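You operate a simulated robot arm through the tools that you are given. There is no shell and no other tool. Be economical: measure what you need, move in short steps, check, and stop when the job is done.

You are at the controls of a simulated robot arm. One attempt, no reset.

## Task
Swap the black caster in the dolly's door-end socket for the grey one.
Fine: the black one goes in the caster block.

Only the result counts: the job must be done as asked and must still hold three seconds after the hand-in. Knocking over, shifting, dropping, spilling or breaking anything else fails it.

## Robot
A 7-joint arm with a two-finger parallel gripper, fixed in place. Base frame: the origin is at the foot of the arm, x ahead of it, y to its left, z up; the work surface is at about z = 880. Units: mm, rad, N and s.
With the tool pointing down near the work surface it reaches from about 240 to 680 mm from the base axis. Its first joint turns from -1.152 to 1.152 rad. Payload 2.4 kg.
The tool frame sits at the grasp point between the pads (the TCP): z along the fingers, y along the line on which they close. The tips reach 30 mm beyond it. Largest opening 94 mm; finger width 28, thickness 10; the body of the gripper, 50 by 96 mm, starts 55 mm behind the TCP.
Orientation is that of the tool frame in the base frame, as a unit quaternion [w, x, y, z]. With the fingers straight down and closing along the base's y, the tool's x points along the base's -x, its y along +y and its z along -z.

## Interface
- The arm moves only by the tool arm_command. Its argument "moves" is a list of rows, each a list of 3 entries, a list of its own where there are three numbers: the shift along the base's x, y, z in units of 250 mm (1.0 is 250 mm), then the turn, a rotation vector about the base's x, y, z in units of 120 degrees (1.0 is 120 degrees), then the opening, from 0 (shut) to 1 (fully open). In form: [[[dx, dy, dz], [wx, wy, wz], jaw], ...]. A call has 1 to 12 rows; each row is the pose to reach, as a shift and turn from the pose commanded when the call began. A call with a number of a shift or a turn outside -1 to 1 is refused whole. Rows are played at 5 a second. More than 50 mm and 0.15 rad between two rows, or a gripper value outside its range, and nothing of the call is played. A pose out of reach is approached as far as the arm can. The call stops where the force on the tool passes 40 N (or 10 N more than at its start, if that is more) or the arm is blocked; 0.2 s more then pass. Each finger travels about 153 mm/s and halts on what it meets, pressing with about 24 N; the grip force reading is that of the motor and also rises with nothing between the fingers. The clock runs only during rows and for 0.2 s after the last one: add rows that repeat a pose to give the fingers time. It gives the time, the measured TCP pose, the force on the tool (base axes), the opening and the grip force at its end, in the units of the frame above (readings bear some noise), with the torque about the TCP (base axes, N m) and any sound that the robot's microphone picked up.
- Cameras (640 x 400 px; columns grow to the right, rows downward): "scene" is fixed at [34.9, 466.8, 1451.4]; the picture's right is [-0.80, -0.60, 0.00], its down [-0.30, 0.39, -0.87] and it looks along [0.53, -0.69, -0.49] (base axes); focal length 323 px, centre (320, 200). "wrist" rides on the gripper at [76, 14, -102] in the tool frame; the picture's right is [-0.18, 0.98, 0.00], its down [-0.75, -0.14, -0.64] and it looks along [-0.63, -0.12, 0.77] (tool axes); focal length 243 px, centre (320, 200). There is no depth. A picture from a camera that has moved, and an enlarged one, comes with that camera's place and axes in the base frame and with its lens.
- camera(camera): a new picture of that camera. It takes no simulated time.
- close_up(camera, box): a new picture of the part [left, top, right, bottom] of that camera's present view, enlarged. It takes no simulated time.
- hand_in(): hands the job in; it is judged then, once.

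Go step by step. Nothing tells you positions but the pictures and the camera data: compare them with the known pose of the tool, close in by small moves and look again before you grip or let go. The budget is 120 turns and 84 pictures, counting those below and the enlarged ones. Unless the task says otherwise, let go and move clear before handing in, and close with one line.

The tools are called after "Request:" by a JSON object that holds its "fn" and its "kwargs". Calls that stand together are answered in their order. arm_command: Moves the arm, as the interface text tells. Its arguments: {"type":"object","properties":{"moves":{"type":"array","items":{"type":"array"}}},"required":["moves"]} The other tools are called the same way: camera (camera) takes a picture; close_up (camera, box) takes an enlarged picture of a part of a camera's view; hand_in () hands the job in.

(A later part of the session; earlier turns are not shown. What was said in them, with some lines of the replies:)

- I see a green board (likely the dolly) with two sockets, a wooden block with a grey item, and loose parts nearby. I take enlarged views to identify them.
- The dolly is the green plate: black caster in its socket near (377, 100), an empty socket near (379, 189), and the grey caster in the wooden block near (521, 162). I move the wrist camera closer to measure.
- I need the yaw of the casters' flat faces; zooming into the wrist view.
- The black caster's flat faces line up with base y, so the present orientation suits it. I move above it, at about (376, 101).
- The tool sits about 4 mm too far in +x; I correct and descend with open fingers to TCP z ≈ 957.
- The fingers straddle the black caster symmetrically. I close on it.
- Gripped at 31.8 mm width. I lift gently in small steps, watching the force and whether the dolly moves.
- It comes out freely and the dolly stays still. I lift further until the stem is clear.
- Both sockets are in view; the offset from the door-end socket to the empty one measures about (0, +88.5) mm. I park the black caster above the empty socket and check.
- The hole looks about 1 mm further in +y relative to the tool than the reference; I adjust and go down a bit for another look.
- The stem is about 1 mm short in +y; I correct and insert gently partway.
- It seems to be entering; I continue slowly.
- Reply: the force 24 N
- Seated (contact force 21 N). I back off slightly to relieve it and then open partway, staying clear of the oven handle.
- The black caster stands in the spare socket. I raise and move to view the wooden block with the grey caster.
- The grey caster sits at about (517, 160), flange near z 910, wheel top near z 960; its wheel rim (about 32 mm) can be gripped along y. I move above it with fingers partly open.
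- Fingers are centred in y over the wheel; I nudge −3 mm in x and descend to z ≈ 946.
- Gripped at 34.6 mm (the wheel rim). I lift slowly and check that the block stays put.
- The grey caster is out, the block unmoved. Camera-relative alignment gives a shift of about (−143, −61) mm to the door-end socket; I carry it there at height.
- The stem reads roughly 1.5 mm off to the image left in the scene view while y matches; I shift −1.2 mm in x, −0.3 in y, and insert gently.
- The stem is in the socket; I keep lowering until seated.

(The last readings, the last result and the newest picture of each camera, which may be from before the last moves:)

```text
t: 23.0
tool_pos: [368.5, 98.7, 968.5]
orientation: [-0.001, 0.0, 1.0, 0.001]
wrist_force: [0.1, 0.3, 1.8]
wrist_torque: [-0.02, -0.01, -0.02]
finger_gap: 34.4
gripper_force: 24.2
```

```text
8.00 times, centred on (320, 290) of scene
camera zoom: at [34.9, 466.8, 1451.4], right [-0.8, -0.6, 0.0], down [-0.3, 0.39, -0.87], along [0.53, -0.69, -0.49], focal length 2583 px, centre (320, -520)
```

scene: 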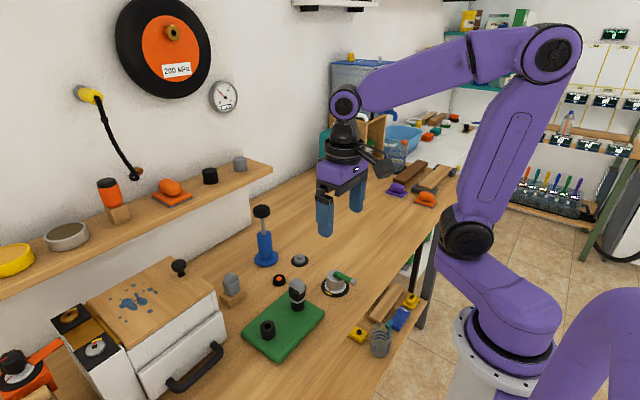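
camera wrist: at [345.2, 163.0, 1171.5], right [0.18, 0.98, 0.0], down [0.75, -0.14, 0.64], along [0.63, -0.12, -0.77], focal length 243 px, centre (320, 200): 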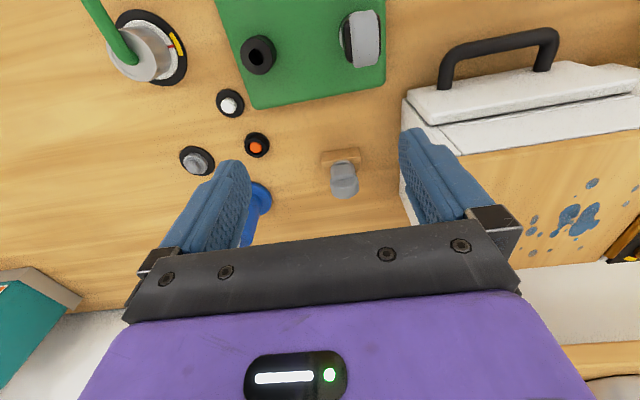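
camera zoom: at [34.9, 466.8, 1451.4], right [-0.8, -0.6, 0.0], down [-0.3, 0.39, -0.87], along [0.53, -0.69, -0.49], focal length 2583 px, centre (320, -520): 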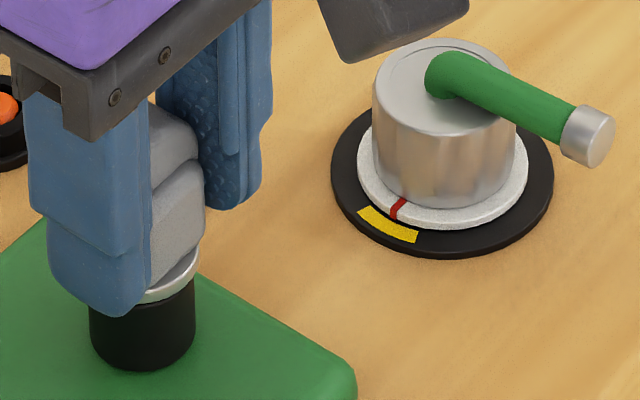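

Request:
{"fn": "arm_command", "kwargs": {"moves": [[[0, 0, -0.006], [0, 0, 0], 0], [[0, 0, -0.012], [0, 0, 0], 0], [[0, 0, -0.018], [0, 0, 0], 0], [[0, 0, -0.018], [0, 0, 0], 0]]}}

Request:
{"fn": "close_up", "kwargs": {"camera": "scene", "box": [290, 265, 350, 315]}}

```text
t: 23.5
tool_pos: [367.8, 100.2, 966.8]
orientation: [0.002, 0.0, 1.0, 0.0]
wrist_force: [-5.0, -0.1, 11.7]
wrist_torque: [0.01, -0.2, 0.01]
finger_gap: 34.3
gripper_force: 24.0
stopped in row 2: the force on the tool passed its limit at 41 N (the readings are from after the stop); the commanded pose is now the measured one
```

```text
8.00 times, centred on (320, 290) of scene
camera zoom: at [34.6, 466.7, 1451.5], right [-0.8, -0.6, 0.0], down [-0.3, 0.39, -0.87], along [0.53, -0.69, -0.49], focal length 2583 px, centre (320, -520)
```

zoom: 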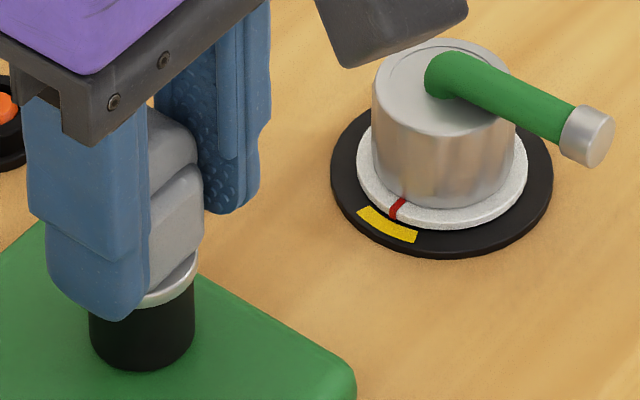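

The flange is on the socket. I ease up a millimetre and release.

Request:
{"fn": "arm_command", "kwargs": {"moves": [[[0, 0, 0.003], [0, 0, 0], 0], [[0, 0, 0.003], [0, 0, 0], 0.45], [[0, 0, 0.003], [0, 0, 0], 0.65], [[0, 0, 0.003], [0, 0, 0], 0.65]]}}

Request:
{"fn": "close_up", "kwargs": {"camera": "scene", "box": [240, 240, 340, 340]}}

Request:
{"fn": "close_up", "kwargs": {"camera": "wrist", "box": [220, 0, 460, 240]}}

```text
t: 24.5
tool_pos: [369.1, 99.7, 967.5]
orientation: [0.001, 0.0, 1.0, 0.001]
wrist_force: [-0.3, -0.2, -0.7]
wrist_torque: [0.01, -0.02, 0.0]
finger_gap: 60.9
gripper_force: 0.1
```

```text
4.00 times, centred on (290, 290) of scene
camera zoom: at [34.9, 466.8, 1451.4], right [-0.8, -0.6, 0.0], down [-0.3, 0.39, -0.87], along [0.53, -0.69, -0.49], focal length 1292 px, centre (440, -160)
```

zoom: 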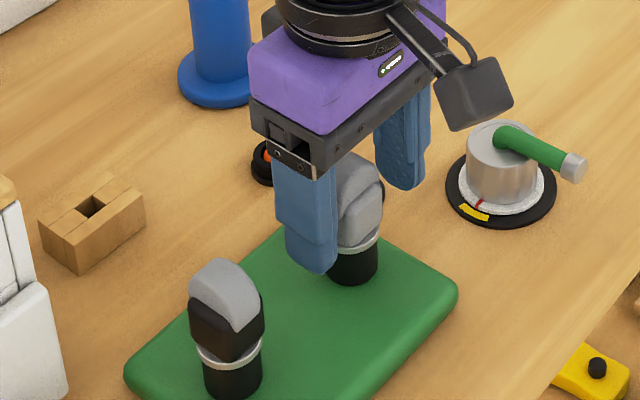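

```text
1.67 times, centred on (340, 120) of wrist
camera zoom: at [292.9, 113.8, 1069.6], right [0.18, 0.98, 0.0], down [0.75, -0.14, 0.64], along [0.63, -0.12, -0.77], focal length 404 px, centre (287, 333)
```

zoom: 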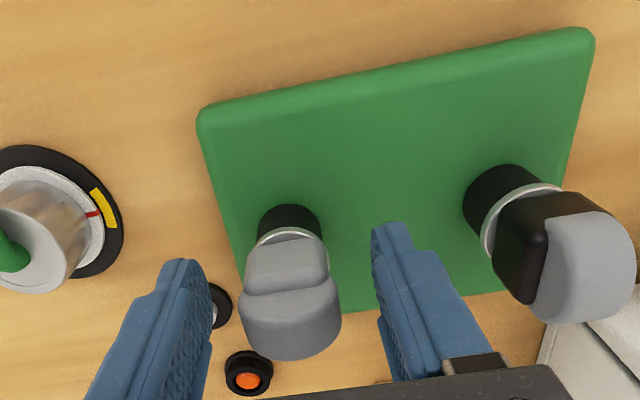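

The grey caster stands upright in the door-end socket. I raise, and go over the black caster parked in the other socket.

Request:
{"fn": "arm_command", "kwargs": {"moves": [[[0, 0, 0.15], [0, 0, 0], 0.65], [[0, 0, 0.29], [0, 0, 0], 0.65], [[0.003, 0.12, 0.29], [0, 0, 0], 0.65], [[0.007, 0.24, 0.29], [0, 0, 0], 0.65], [[0.007, 0.361, 0.29], [0, 0, 0], 0.65], [[0.007, 0.361, 0.29], [0, 0, 0], 0.65]]}}

Request:
{"fn": "close_up", "kwargs": {"camera": "scene", "box": [230, 240, 350, 340]}}

Request:
{"fn": "close_up", "kwargs": {"camera": "wrist", "box": [220, 0, 460, 240]}}

```text
t: 25.9
tool_pos: [371.6, 190.3, 1041.1]
orientation: [0.001, -0.001, 1.0, -0.001]
wrist_force: [-0.2, -0.5, 0.3]
wrist_torque: [0.0, 0.01, 0.01]
finger_gap: 60.8
gripper_force: 0.1
```

```text
4.00 times, centred on (290, 290) of scene
camera zoom: at [34.9, 466.8, 1451.4], right [-0.8, -0.6, 0.0], down [-0.3, 0.39, -0.87], along [0.53, -0.69, -0.49], focal length 1292 px, centre (440, -160)
```

zoom: 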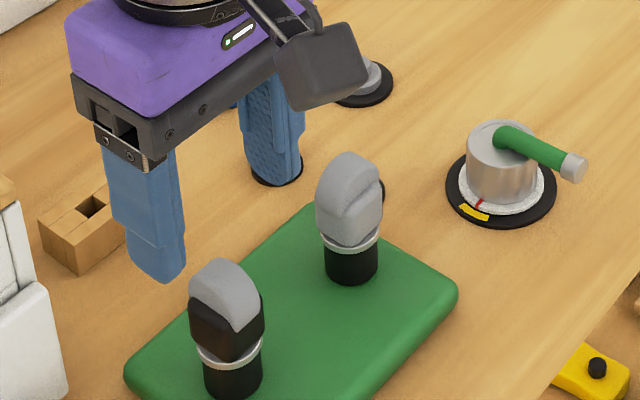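

```text
1.67 times, centred on (340, 120) of wrist
camera zoom: at [296.3, 203.8, 1142.2], right [0.18, 0.98, 0.0], down [0.75, -0.14, 0.64], along [0.63, -0.12, -0.77], focal length 404 px, centre (287, 333)
```

zoom: 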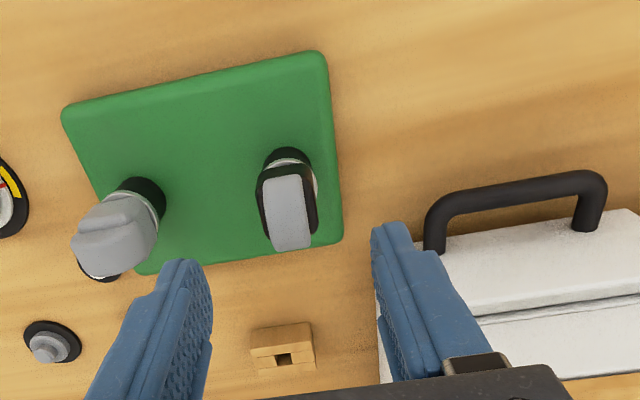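

Request:
{"fn": "arm_command", "kwargs": {"moves": [[[-0.002, 0, -0.12], [0, 0, 0], 0.65], [[-0.002, 0, -0.24], [0, 0, 0], 0.65], [[-0.002, 0, -0.31], [0, 0, 0], 0.65], [[-0.002, 0, -0.31], [0, 0, 0], 0.65], [[-0.002, 0, -0.31], [0, 0, 0], 0], [[-0.002, 0, -0.31], [0, 0, 0], 0], [[-0.002, 0, -0.31], [0, 0, 0], 0]]}}

Request:
{"fn": "close_up", "kwargs": {"camera": "scene", "box": [230, 260, 330, 340]}}

Request:
{"fn": "close_up", "kwargs": {"camera": "wrist", "box": [220, 0, 460, 240]}}

```text
t: 27.5
tool_pos: [370.1, 189.3, 963.6]
orientation: [0.0, -0.001, 1.0, 0.0]
wrist_force: [0.0, -0.3, 1.3]
wrist_torque: [-0.04, -0.02, -0.02]
finger_gap: 31.4
gripper_force: 23.4
```

```text
5.00 times, centred on (280, 300) of scene
camera zoom: at [34.9, 466.7, 1451.4], right [-0.8, -0.6, 0.0], down [-0.3, 0.39, -0.87], along [0.53, -0.69, -0.49], focal length 1614 px, centre (520, -300)
```

zoom: 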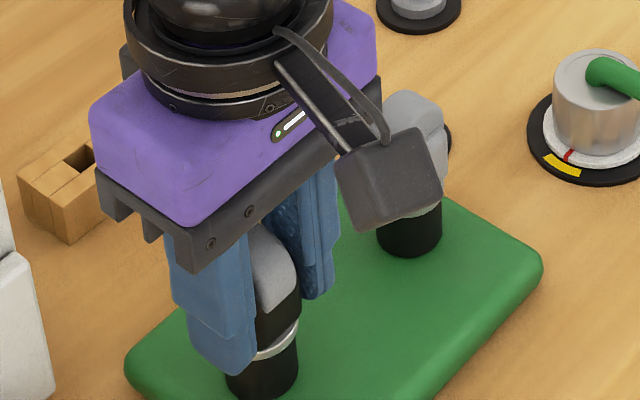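

```text
1.67 times, centred on (340, 120) of wrist
camera zoom: at [294.4, 203.3, 1065.2], right [0.18, 0.98, 0.0], down [0.75, -0.14, 0.64], along [0.63, -0.12, -0.77], focal length 404 px, centre (287, 333)
```

zoom: 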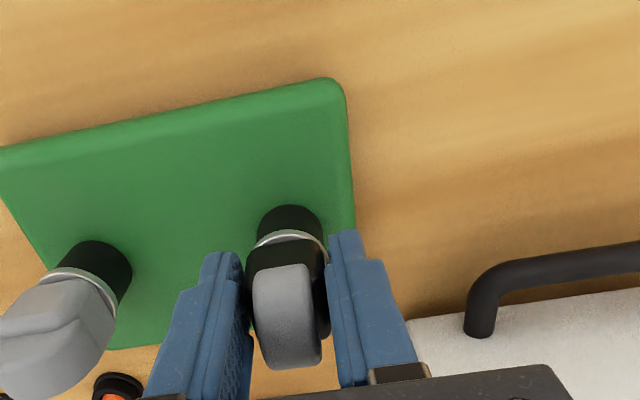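

Held at 31.4 mm. I lift it clear, shift in −y first (away from the oven), then go over the block.

Request:
{"fn": "arm_command", "kwargs": {"moves": [[[0, 0, 0.04], [0, 0, 0], 0], [[0, 0, 0.1], [0, 0, 0], 0], [[0, 0, 0.18], [0, 0, 0], 0], [[0, 0, 0.26], [0, 0, 0], 0], [[0, -0.116, 0.28], [0, 0, 0], 0], [[0.15, -0.116, 0.28], [0, 0, 0], 0], [[0.3, -0.116, 0.28], [0, 0, 0], 0], [[0.45, -0.116, 0.28], [0, 0, 0], 0], [[0.577, -0.116, 0.28], [0, 0, 0], 0], [[0.577, -0.116, 0.2], [0, 0, 0], 0], [[0.577, -0.116, 0.2], [0, 0, 0], 0]]}}

Request:
{"fn": "close_up", "kwargs": {"camera": "scene", "box": [210, 240, 290, 320]}}

Request:
{"fn": "close_up", "kwargs": {"camera": "wrist", "box": [220, 0, 460, 240]}}

```text
t: 29.9
tool_pos: [513.8, 159.4, 1010.7]
orientation: [0.001, -0.001, 1.0, 0.0]
wrist_force: [-0.3, 0.5, -1.2]
wrist_torque: [-0.02, 0.01, 0.03]
finger_gap: 31.1
gripper_force: 24.2
```

```text
5.00 times, centred on (250, 280) of scene
camera zoom: at [34.9, 466.8, 1451.4], right [-0.8, -0.6, 0.0], down [-0.3, 0.39, -0.87], along [0.53, -0.69, -0.49], focal length 1614 px, centre (670, -200)
```

zoom: 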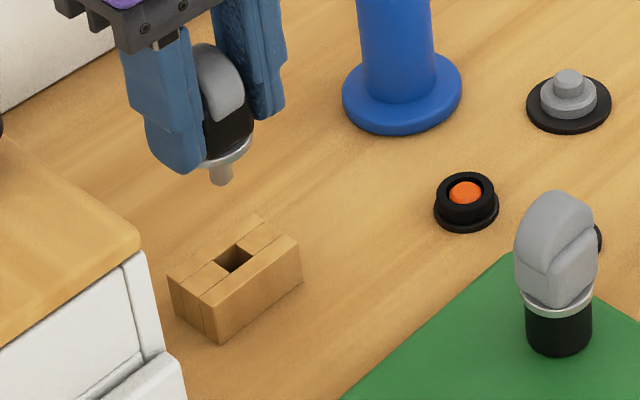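

```text
1.67 times, centred on (340, 120) of wrist
camera zoom: at [436.9, 173.8, 1112.4], right [0.18, 0.98, 0.0], down [0.75, -0.14, 0.64], along [0.63, -0.12, -0.77], focal length 404 px, centre (287, 333)
```

zoom: 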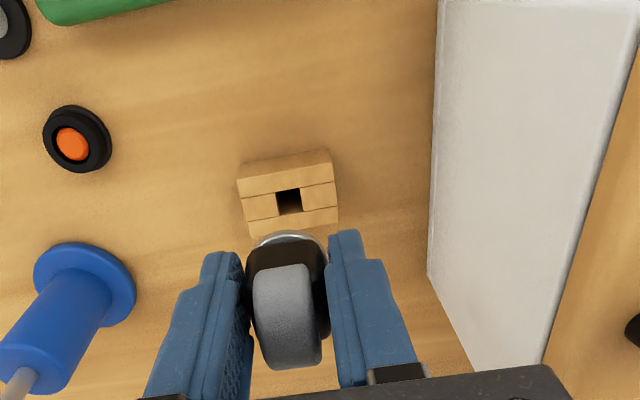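

Alignment looks good in both views; I nudge slightly and lower to just above the block.

Request:
{"fn": "arm_command", "kwargs": {"moves": [[[0.0025, 0.001, -0.07], [0, 0, 0], 0], [[0.0025, 0.001, -0.14], [0, 0, 0], 0], [[0.0025, 0.001, -0.14], [0, 0, 0], 0]]}}

Request:
{"fn": "close_up", "kwargs": {"camera": "scene", "box": [220, 260, 280, 310]}}

Request:
{"fn": "close_up", "kwargs": {"camera": "wrist", "box": [280, 60, 380, 160]}}

```text
t: 30.7
tool_pos: [516.4, 161.0, 976.7]
orientation: [0.001, -0.001, 1.0, 0.0]
wrist_force: [0.1, 1.0, -1.1]
wrist_torque: [0.0, -0.01, 0.01]
finger_gap: 30.9
gripper_force: 24.1
```

```text
8.00 times, centred on (250, 285) of scene
camera zoom: at [34.9, 466.8, 1451.4], right [-0.8, -0.6, 0.0], down [-0.3, 0.39, -0.87], along [0.53, -0.69, -0.49], focal length 2583 px, centre (880, -480)
```

zoom: 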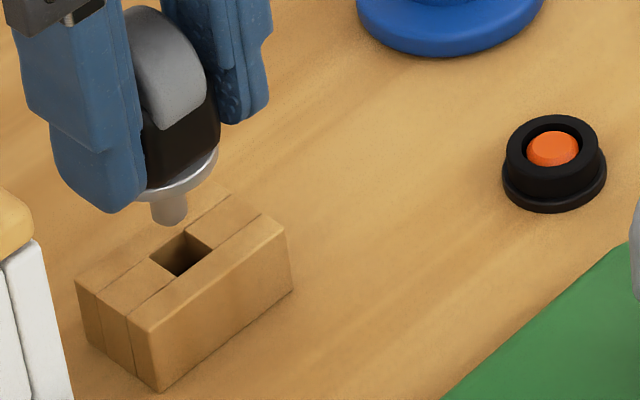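

```text
4.00 times, centred on (330, 110) of wrist
camera zoom: at [439.3, 174.9, 1078.6], right [0.18, 0.98, 0.0], down [0.75, -0.14, 0.64], along [0.63, -0.12, -0.77], focal length 970 px, centre (280, 560)
```

zoom: 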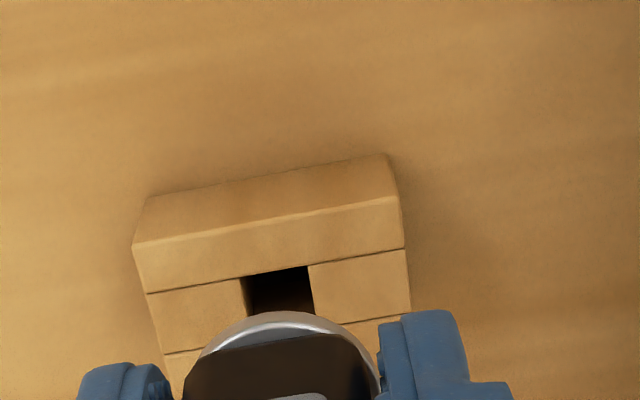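

Request:
{"fn": "arm_command", "kwargs": {"moves": [[[0, -0.002, -0.02], [0, 0, 0], 0], [[0, -0.002, -0.04], [0, 0, 0], 0], [[0, -0.002, -0.055], [0, 0, 0], 0], [[0, -0.002, -0.07], [0, 0, 0], 0], [[0, -0.002, -0.07], [0, 0, 0], 0]]}}

Request:
{"fn": "close_up", "kwargs": {"camera": "scene", "box": [220, 260, 280, 310]}}

```text
t: 31.9
tool_pos: [516.5, 159.9, 959.9]
orientation: [0.001, -0.001, 1.0, 0.0]
wrist_force: [-1.0, 0.9, -1.3]
wrist_torque: [0.01, 0.0, 0.0]
finger_gap: 27.6
gripper_force: 24.2
```

```text
8.00 times, centred on (250, 285) of scene
camera zoom: at [34.9, 466.8, 1451.4], right [-0.8, -0.6, 0.0], down [-0.3, 0.39, -0.87], along [0.53, -0.69, -0.49], focal length 2583 px, centre (880, -480)
```

zoom: 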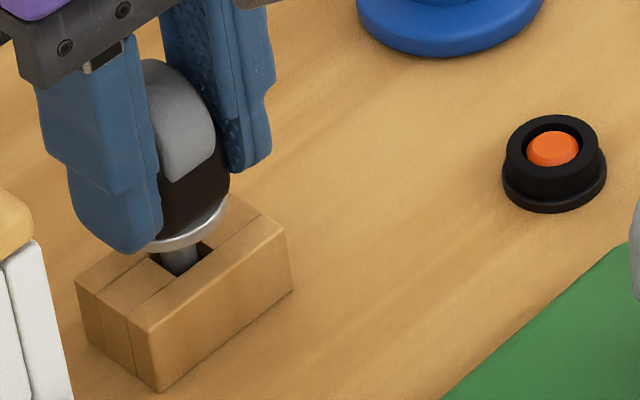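

The stem is in the block's hole. I continue down until the flange seats.

Request:
{"fn": "arm_command", "kwargs": {"moves": [[[0, 0, -0.016], [0, 0, 0], 0], [[0, 0, -0.032], [0, 0, 0], 0], [[0, 0, -0.048], [0, 0, 0], 0], [[0, 0, -0.048], [0, 0, 0], 0]]}}

Request:
{"fn": "close_up", "kwargs": {"camera": "scene", "box": [220, 260, 280, 310]}}

```text
t: 32.9
tool_pos: [515.1, 161.1, 947.1]
orientation: [0.0, -0.001, 1.0, 0.0]
wrist_force: [-0.5, 0.3, -1.5]
wrist_torque: [0.03, 0.01, -0.03]
finger_gap: 27.1
gripper_force: 24.0
```

```text
8.00 times, centred on (250, 285) of scene
camera zoom: at [34.9, 466.8, 1451.4], right [-0.8, -0.6, 0.0], down [-0.3, 0.39, -0.87], along [0.53, -0.69, -0.49], focal length 2583 px, centre (880, -480)
```

zoom: 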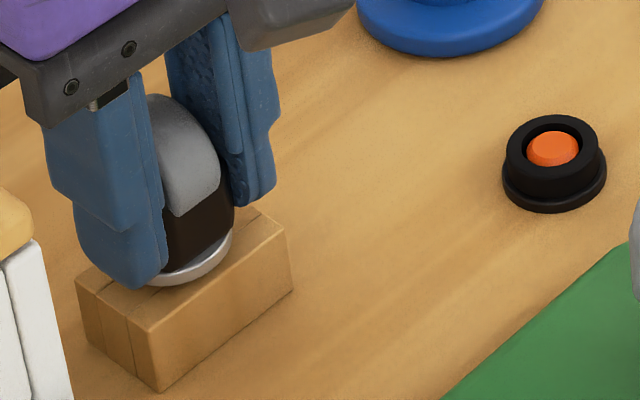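

Request:
{"fn": "arm_command", "kwargs": {"moves": [[[0, 0, -0.005], [0, 0, 0], 0], [[0, 0, -0.01], [0, 0, 0], 0], [[0, 0, -0.014], [0, 0, 0], 0], [[0, 0, -0.014], [0, 0, 0], 0]]}}

Request:
{"fn": "close_up", "kwargs": {"camera": "scene", "box": [220, 260, 280, 310]}}

```text
t: 33.9
tool_pos: [516.1, 161.0, 944.1]
orientation: [0.002, -0.002, 1.0, 0.001]
wrist_force: [-1.5, -1.6, 6.8]
wrist_torque: [-0.04, -0.08, -0.02]
finger_gap: 27.0
gripper_force: 23.5
```

```text
8.00 times, centred on (250, 285) of scene
camera zoom: at [34.8, 466.7, 1451.5], right [-0.8, -0.6, 0.0], down [-0.3, 0.39, -0.87], along [0.53, -0.69, -0.49], focal length 2583 px, centre (880, -480)
```

zoom: 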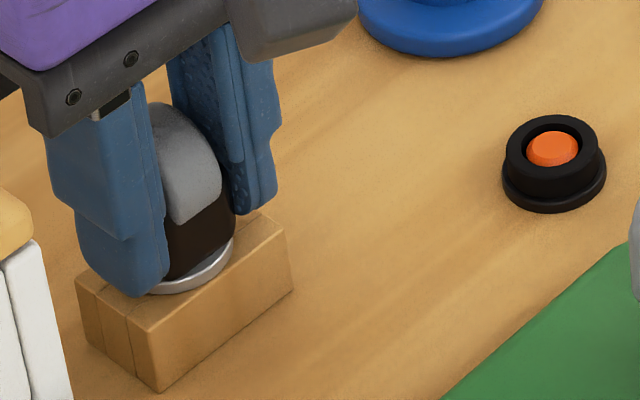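

Contact is felt and the flange lies on the block. I ease slightly and release, then raise clear.

Request:
{"fn": "arm_command", "kwargs": {"moves": [[[0, 0, 0.003], [0, 0, 0], 0], [[0, 0, 0.003], [0, 0, 0], 0.4], [[0, 0, 0.003], [0, 0, 0], 0.65], [[0, 0, 0.003], [0, 0, 0], 0.65]]}}

Request:
{"fn": "close_up", "kwargs": {"camera": "scene", "box": [220, 260, 280, 310]}}

```text
t: 34.9
tool_pos: [514.9, 162.0, 945.7]
orientation: [0.001, -0.001, 1.0, -0.002]
wrist_force: [0.1, -0.2, 0.0]
wrist_torque: [-0.01, -0.01, -0.03]
finger_gap: 61.1
gripper_force: 0.1
```

```text
8.00 times, centred on (250, 285) of scene
camera zoom: at [34.9, 466.8, 1451.4], right [-0.8, -0.6, 0.0], down [-0.3, 0.39, -0.87], along [0.53, -0.69, -0.49], focal length 2583 px, centre (880, -480)
```

zoom: 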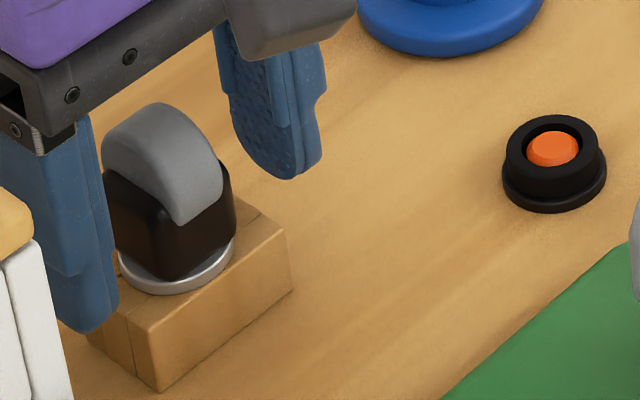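

Request:
{"fn": "arm_command", "kwargs": {"moves": [[[0, 0, 0.12], [0, 0, 0], 0.65], [[0, 0, 0.26], [0, 0, 0], 0.65], [[0, 0, 0.42], [0, 0, 0], 0.65], [[-0.15, 0, 0.5], [0, 0, 0], 0.65], [[-0.3, 0, 0.5], [0, 0, 0], 0.65], [[-0.3, 0, 0.5], [0, 0, 0], 0.65]]}}

Request:
{"fn": "close_up", "kwargs": {"camera": "scene", "box": [220, 250, 340, 350]}}

Request:
{"fn": "camera", "kwargs": {"camera": "wrist"}}

Request:
{"fn": "camera", "kwargs": {"camera": "scene"}}

```text
t: 36.3
tool_pos: [439.8, 160.4, 1069.3]
orientation: [0.0, -0.001, 1.0, -0.001]
wrist_force: [0.7, -1.1, -0.9]
wrist_torque: [-0.02, 0.02, -0.03]
finger_gap: 61.2
gripper_force: 0.0
```

```text
4.00 times, centred on (280, 300) of scene
camera zoom: at [34.9, 466.8, 1451.4], right [-0.8, -0.6, 0.0], down [-0.3, 0.39, -0.87], along [0.53, -0.69, -0.49], focal length 1292 px, centre (480, -200)
```

zoom: 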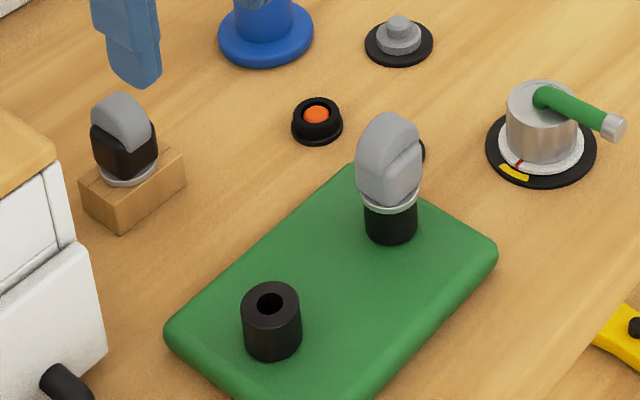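

```text
22 pictures are left
camera wrist: at [364.7, 175.8, 1171.4], right [0.18, 0.98, 0.0], down [0.75, -0.14, 0.64], along [0.63, -0.12, -0.77], focal length 243 px, centre (320, 200)
```

wrist: 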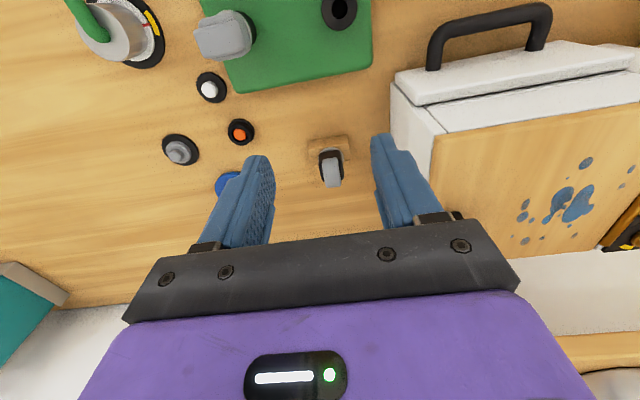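

```text
21 pictures are left
```

scene: 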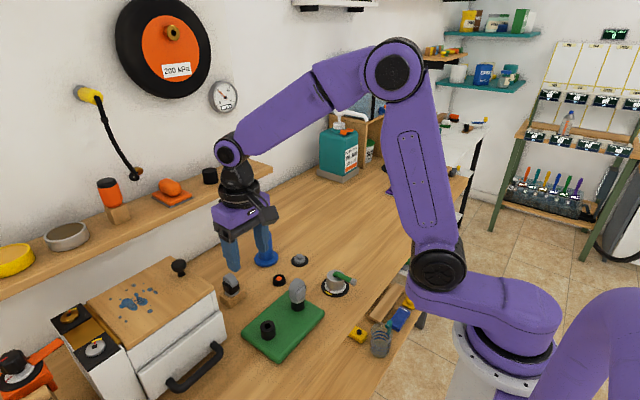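

Everything appears in place; one last close check of the grey caster's seating.

Request:
{"fn": "close_up", "kwargs": {"camera": "scene", "box": [275, 270, 325, 315]}}

Request:
{"fn": "close_up", "kwargs": {"camera": "scene", "box": [215, 265, 265, 310]}}

```text
8.89 times, centred on (300, 292) of scene
camera zoom: at [34.9, 466.8, 1451.4], right [-0.8, -0.6, 0.0], down [-0.3, 0.39, -0.87], along [0.53, -0.69, -0.49], focal length 2870 px, centre (498, -622)
```

zoom: 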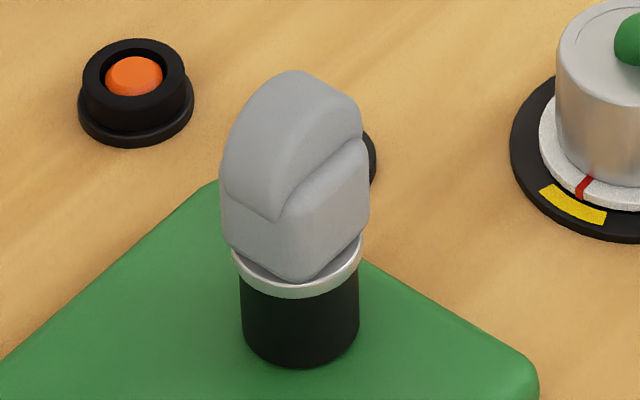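

```text
8.89 times, centred on (240, 288) of scene
camera zoom: at [34.9, 466.8, 1451.4], right [-0.8, -0.6, 0.0], down [-0.3, 0.39, -0.87], along [0.53, -0.69, -0.49], focal length 2870 px, centre (1031, -578)
```

zoom: 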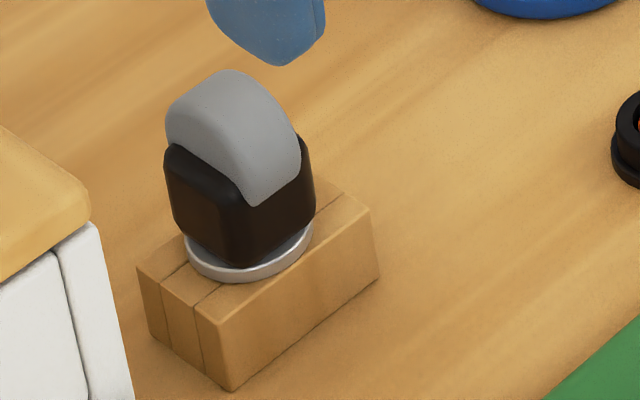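

Both casters are seated upright, the dolly and block have not moved, and the arm is clear, so I hand in.

Request:
{"fn": "hand_in", "kwargs": {}}

```text
The job is handed in.
```

The grey caster is now in the dolly's door-end socket and the black one is in the caster block. Both looked fully seated in the last close-ups, and the job is handed in.
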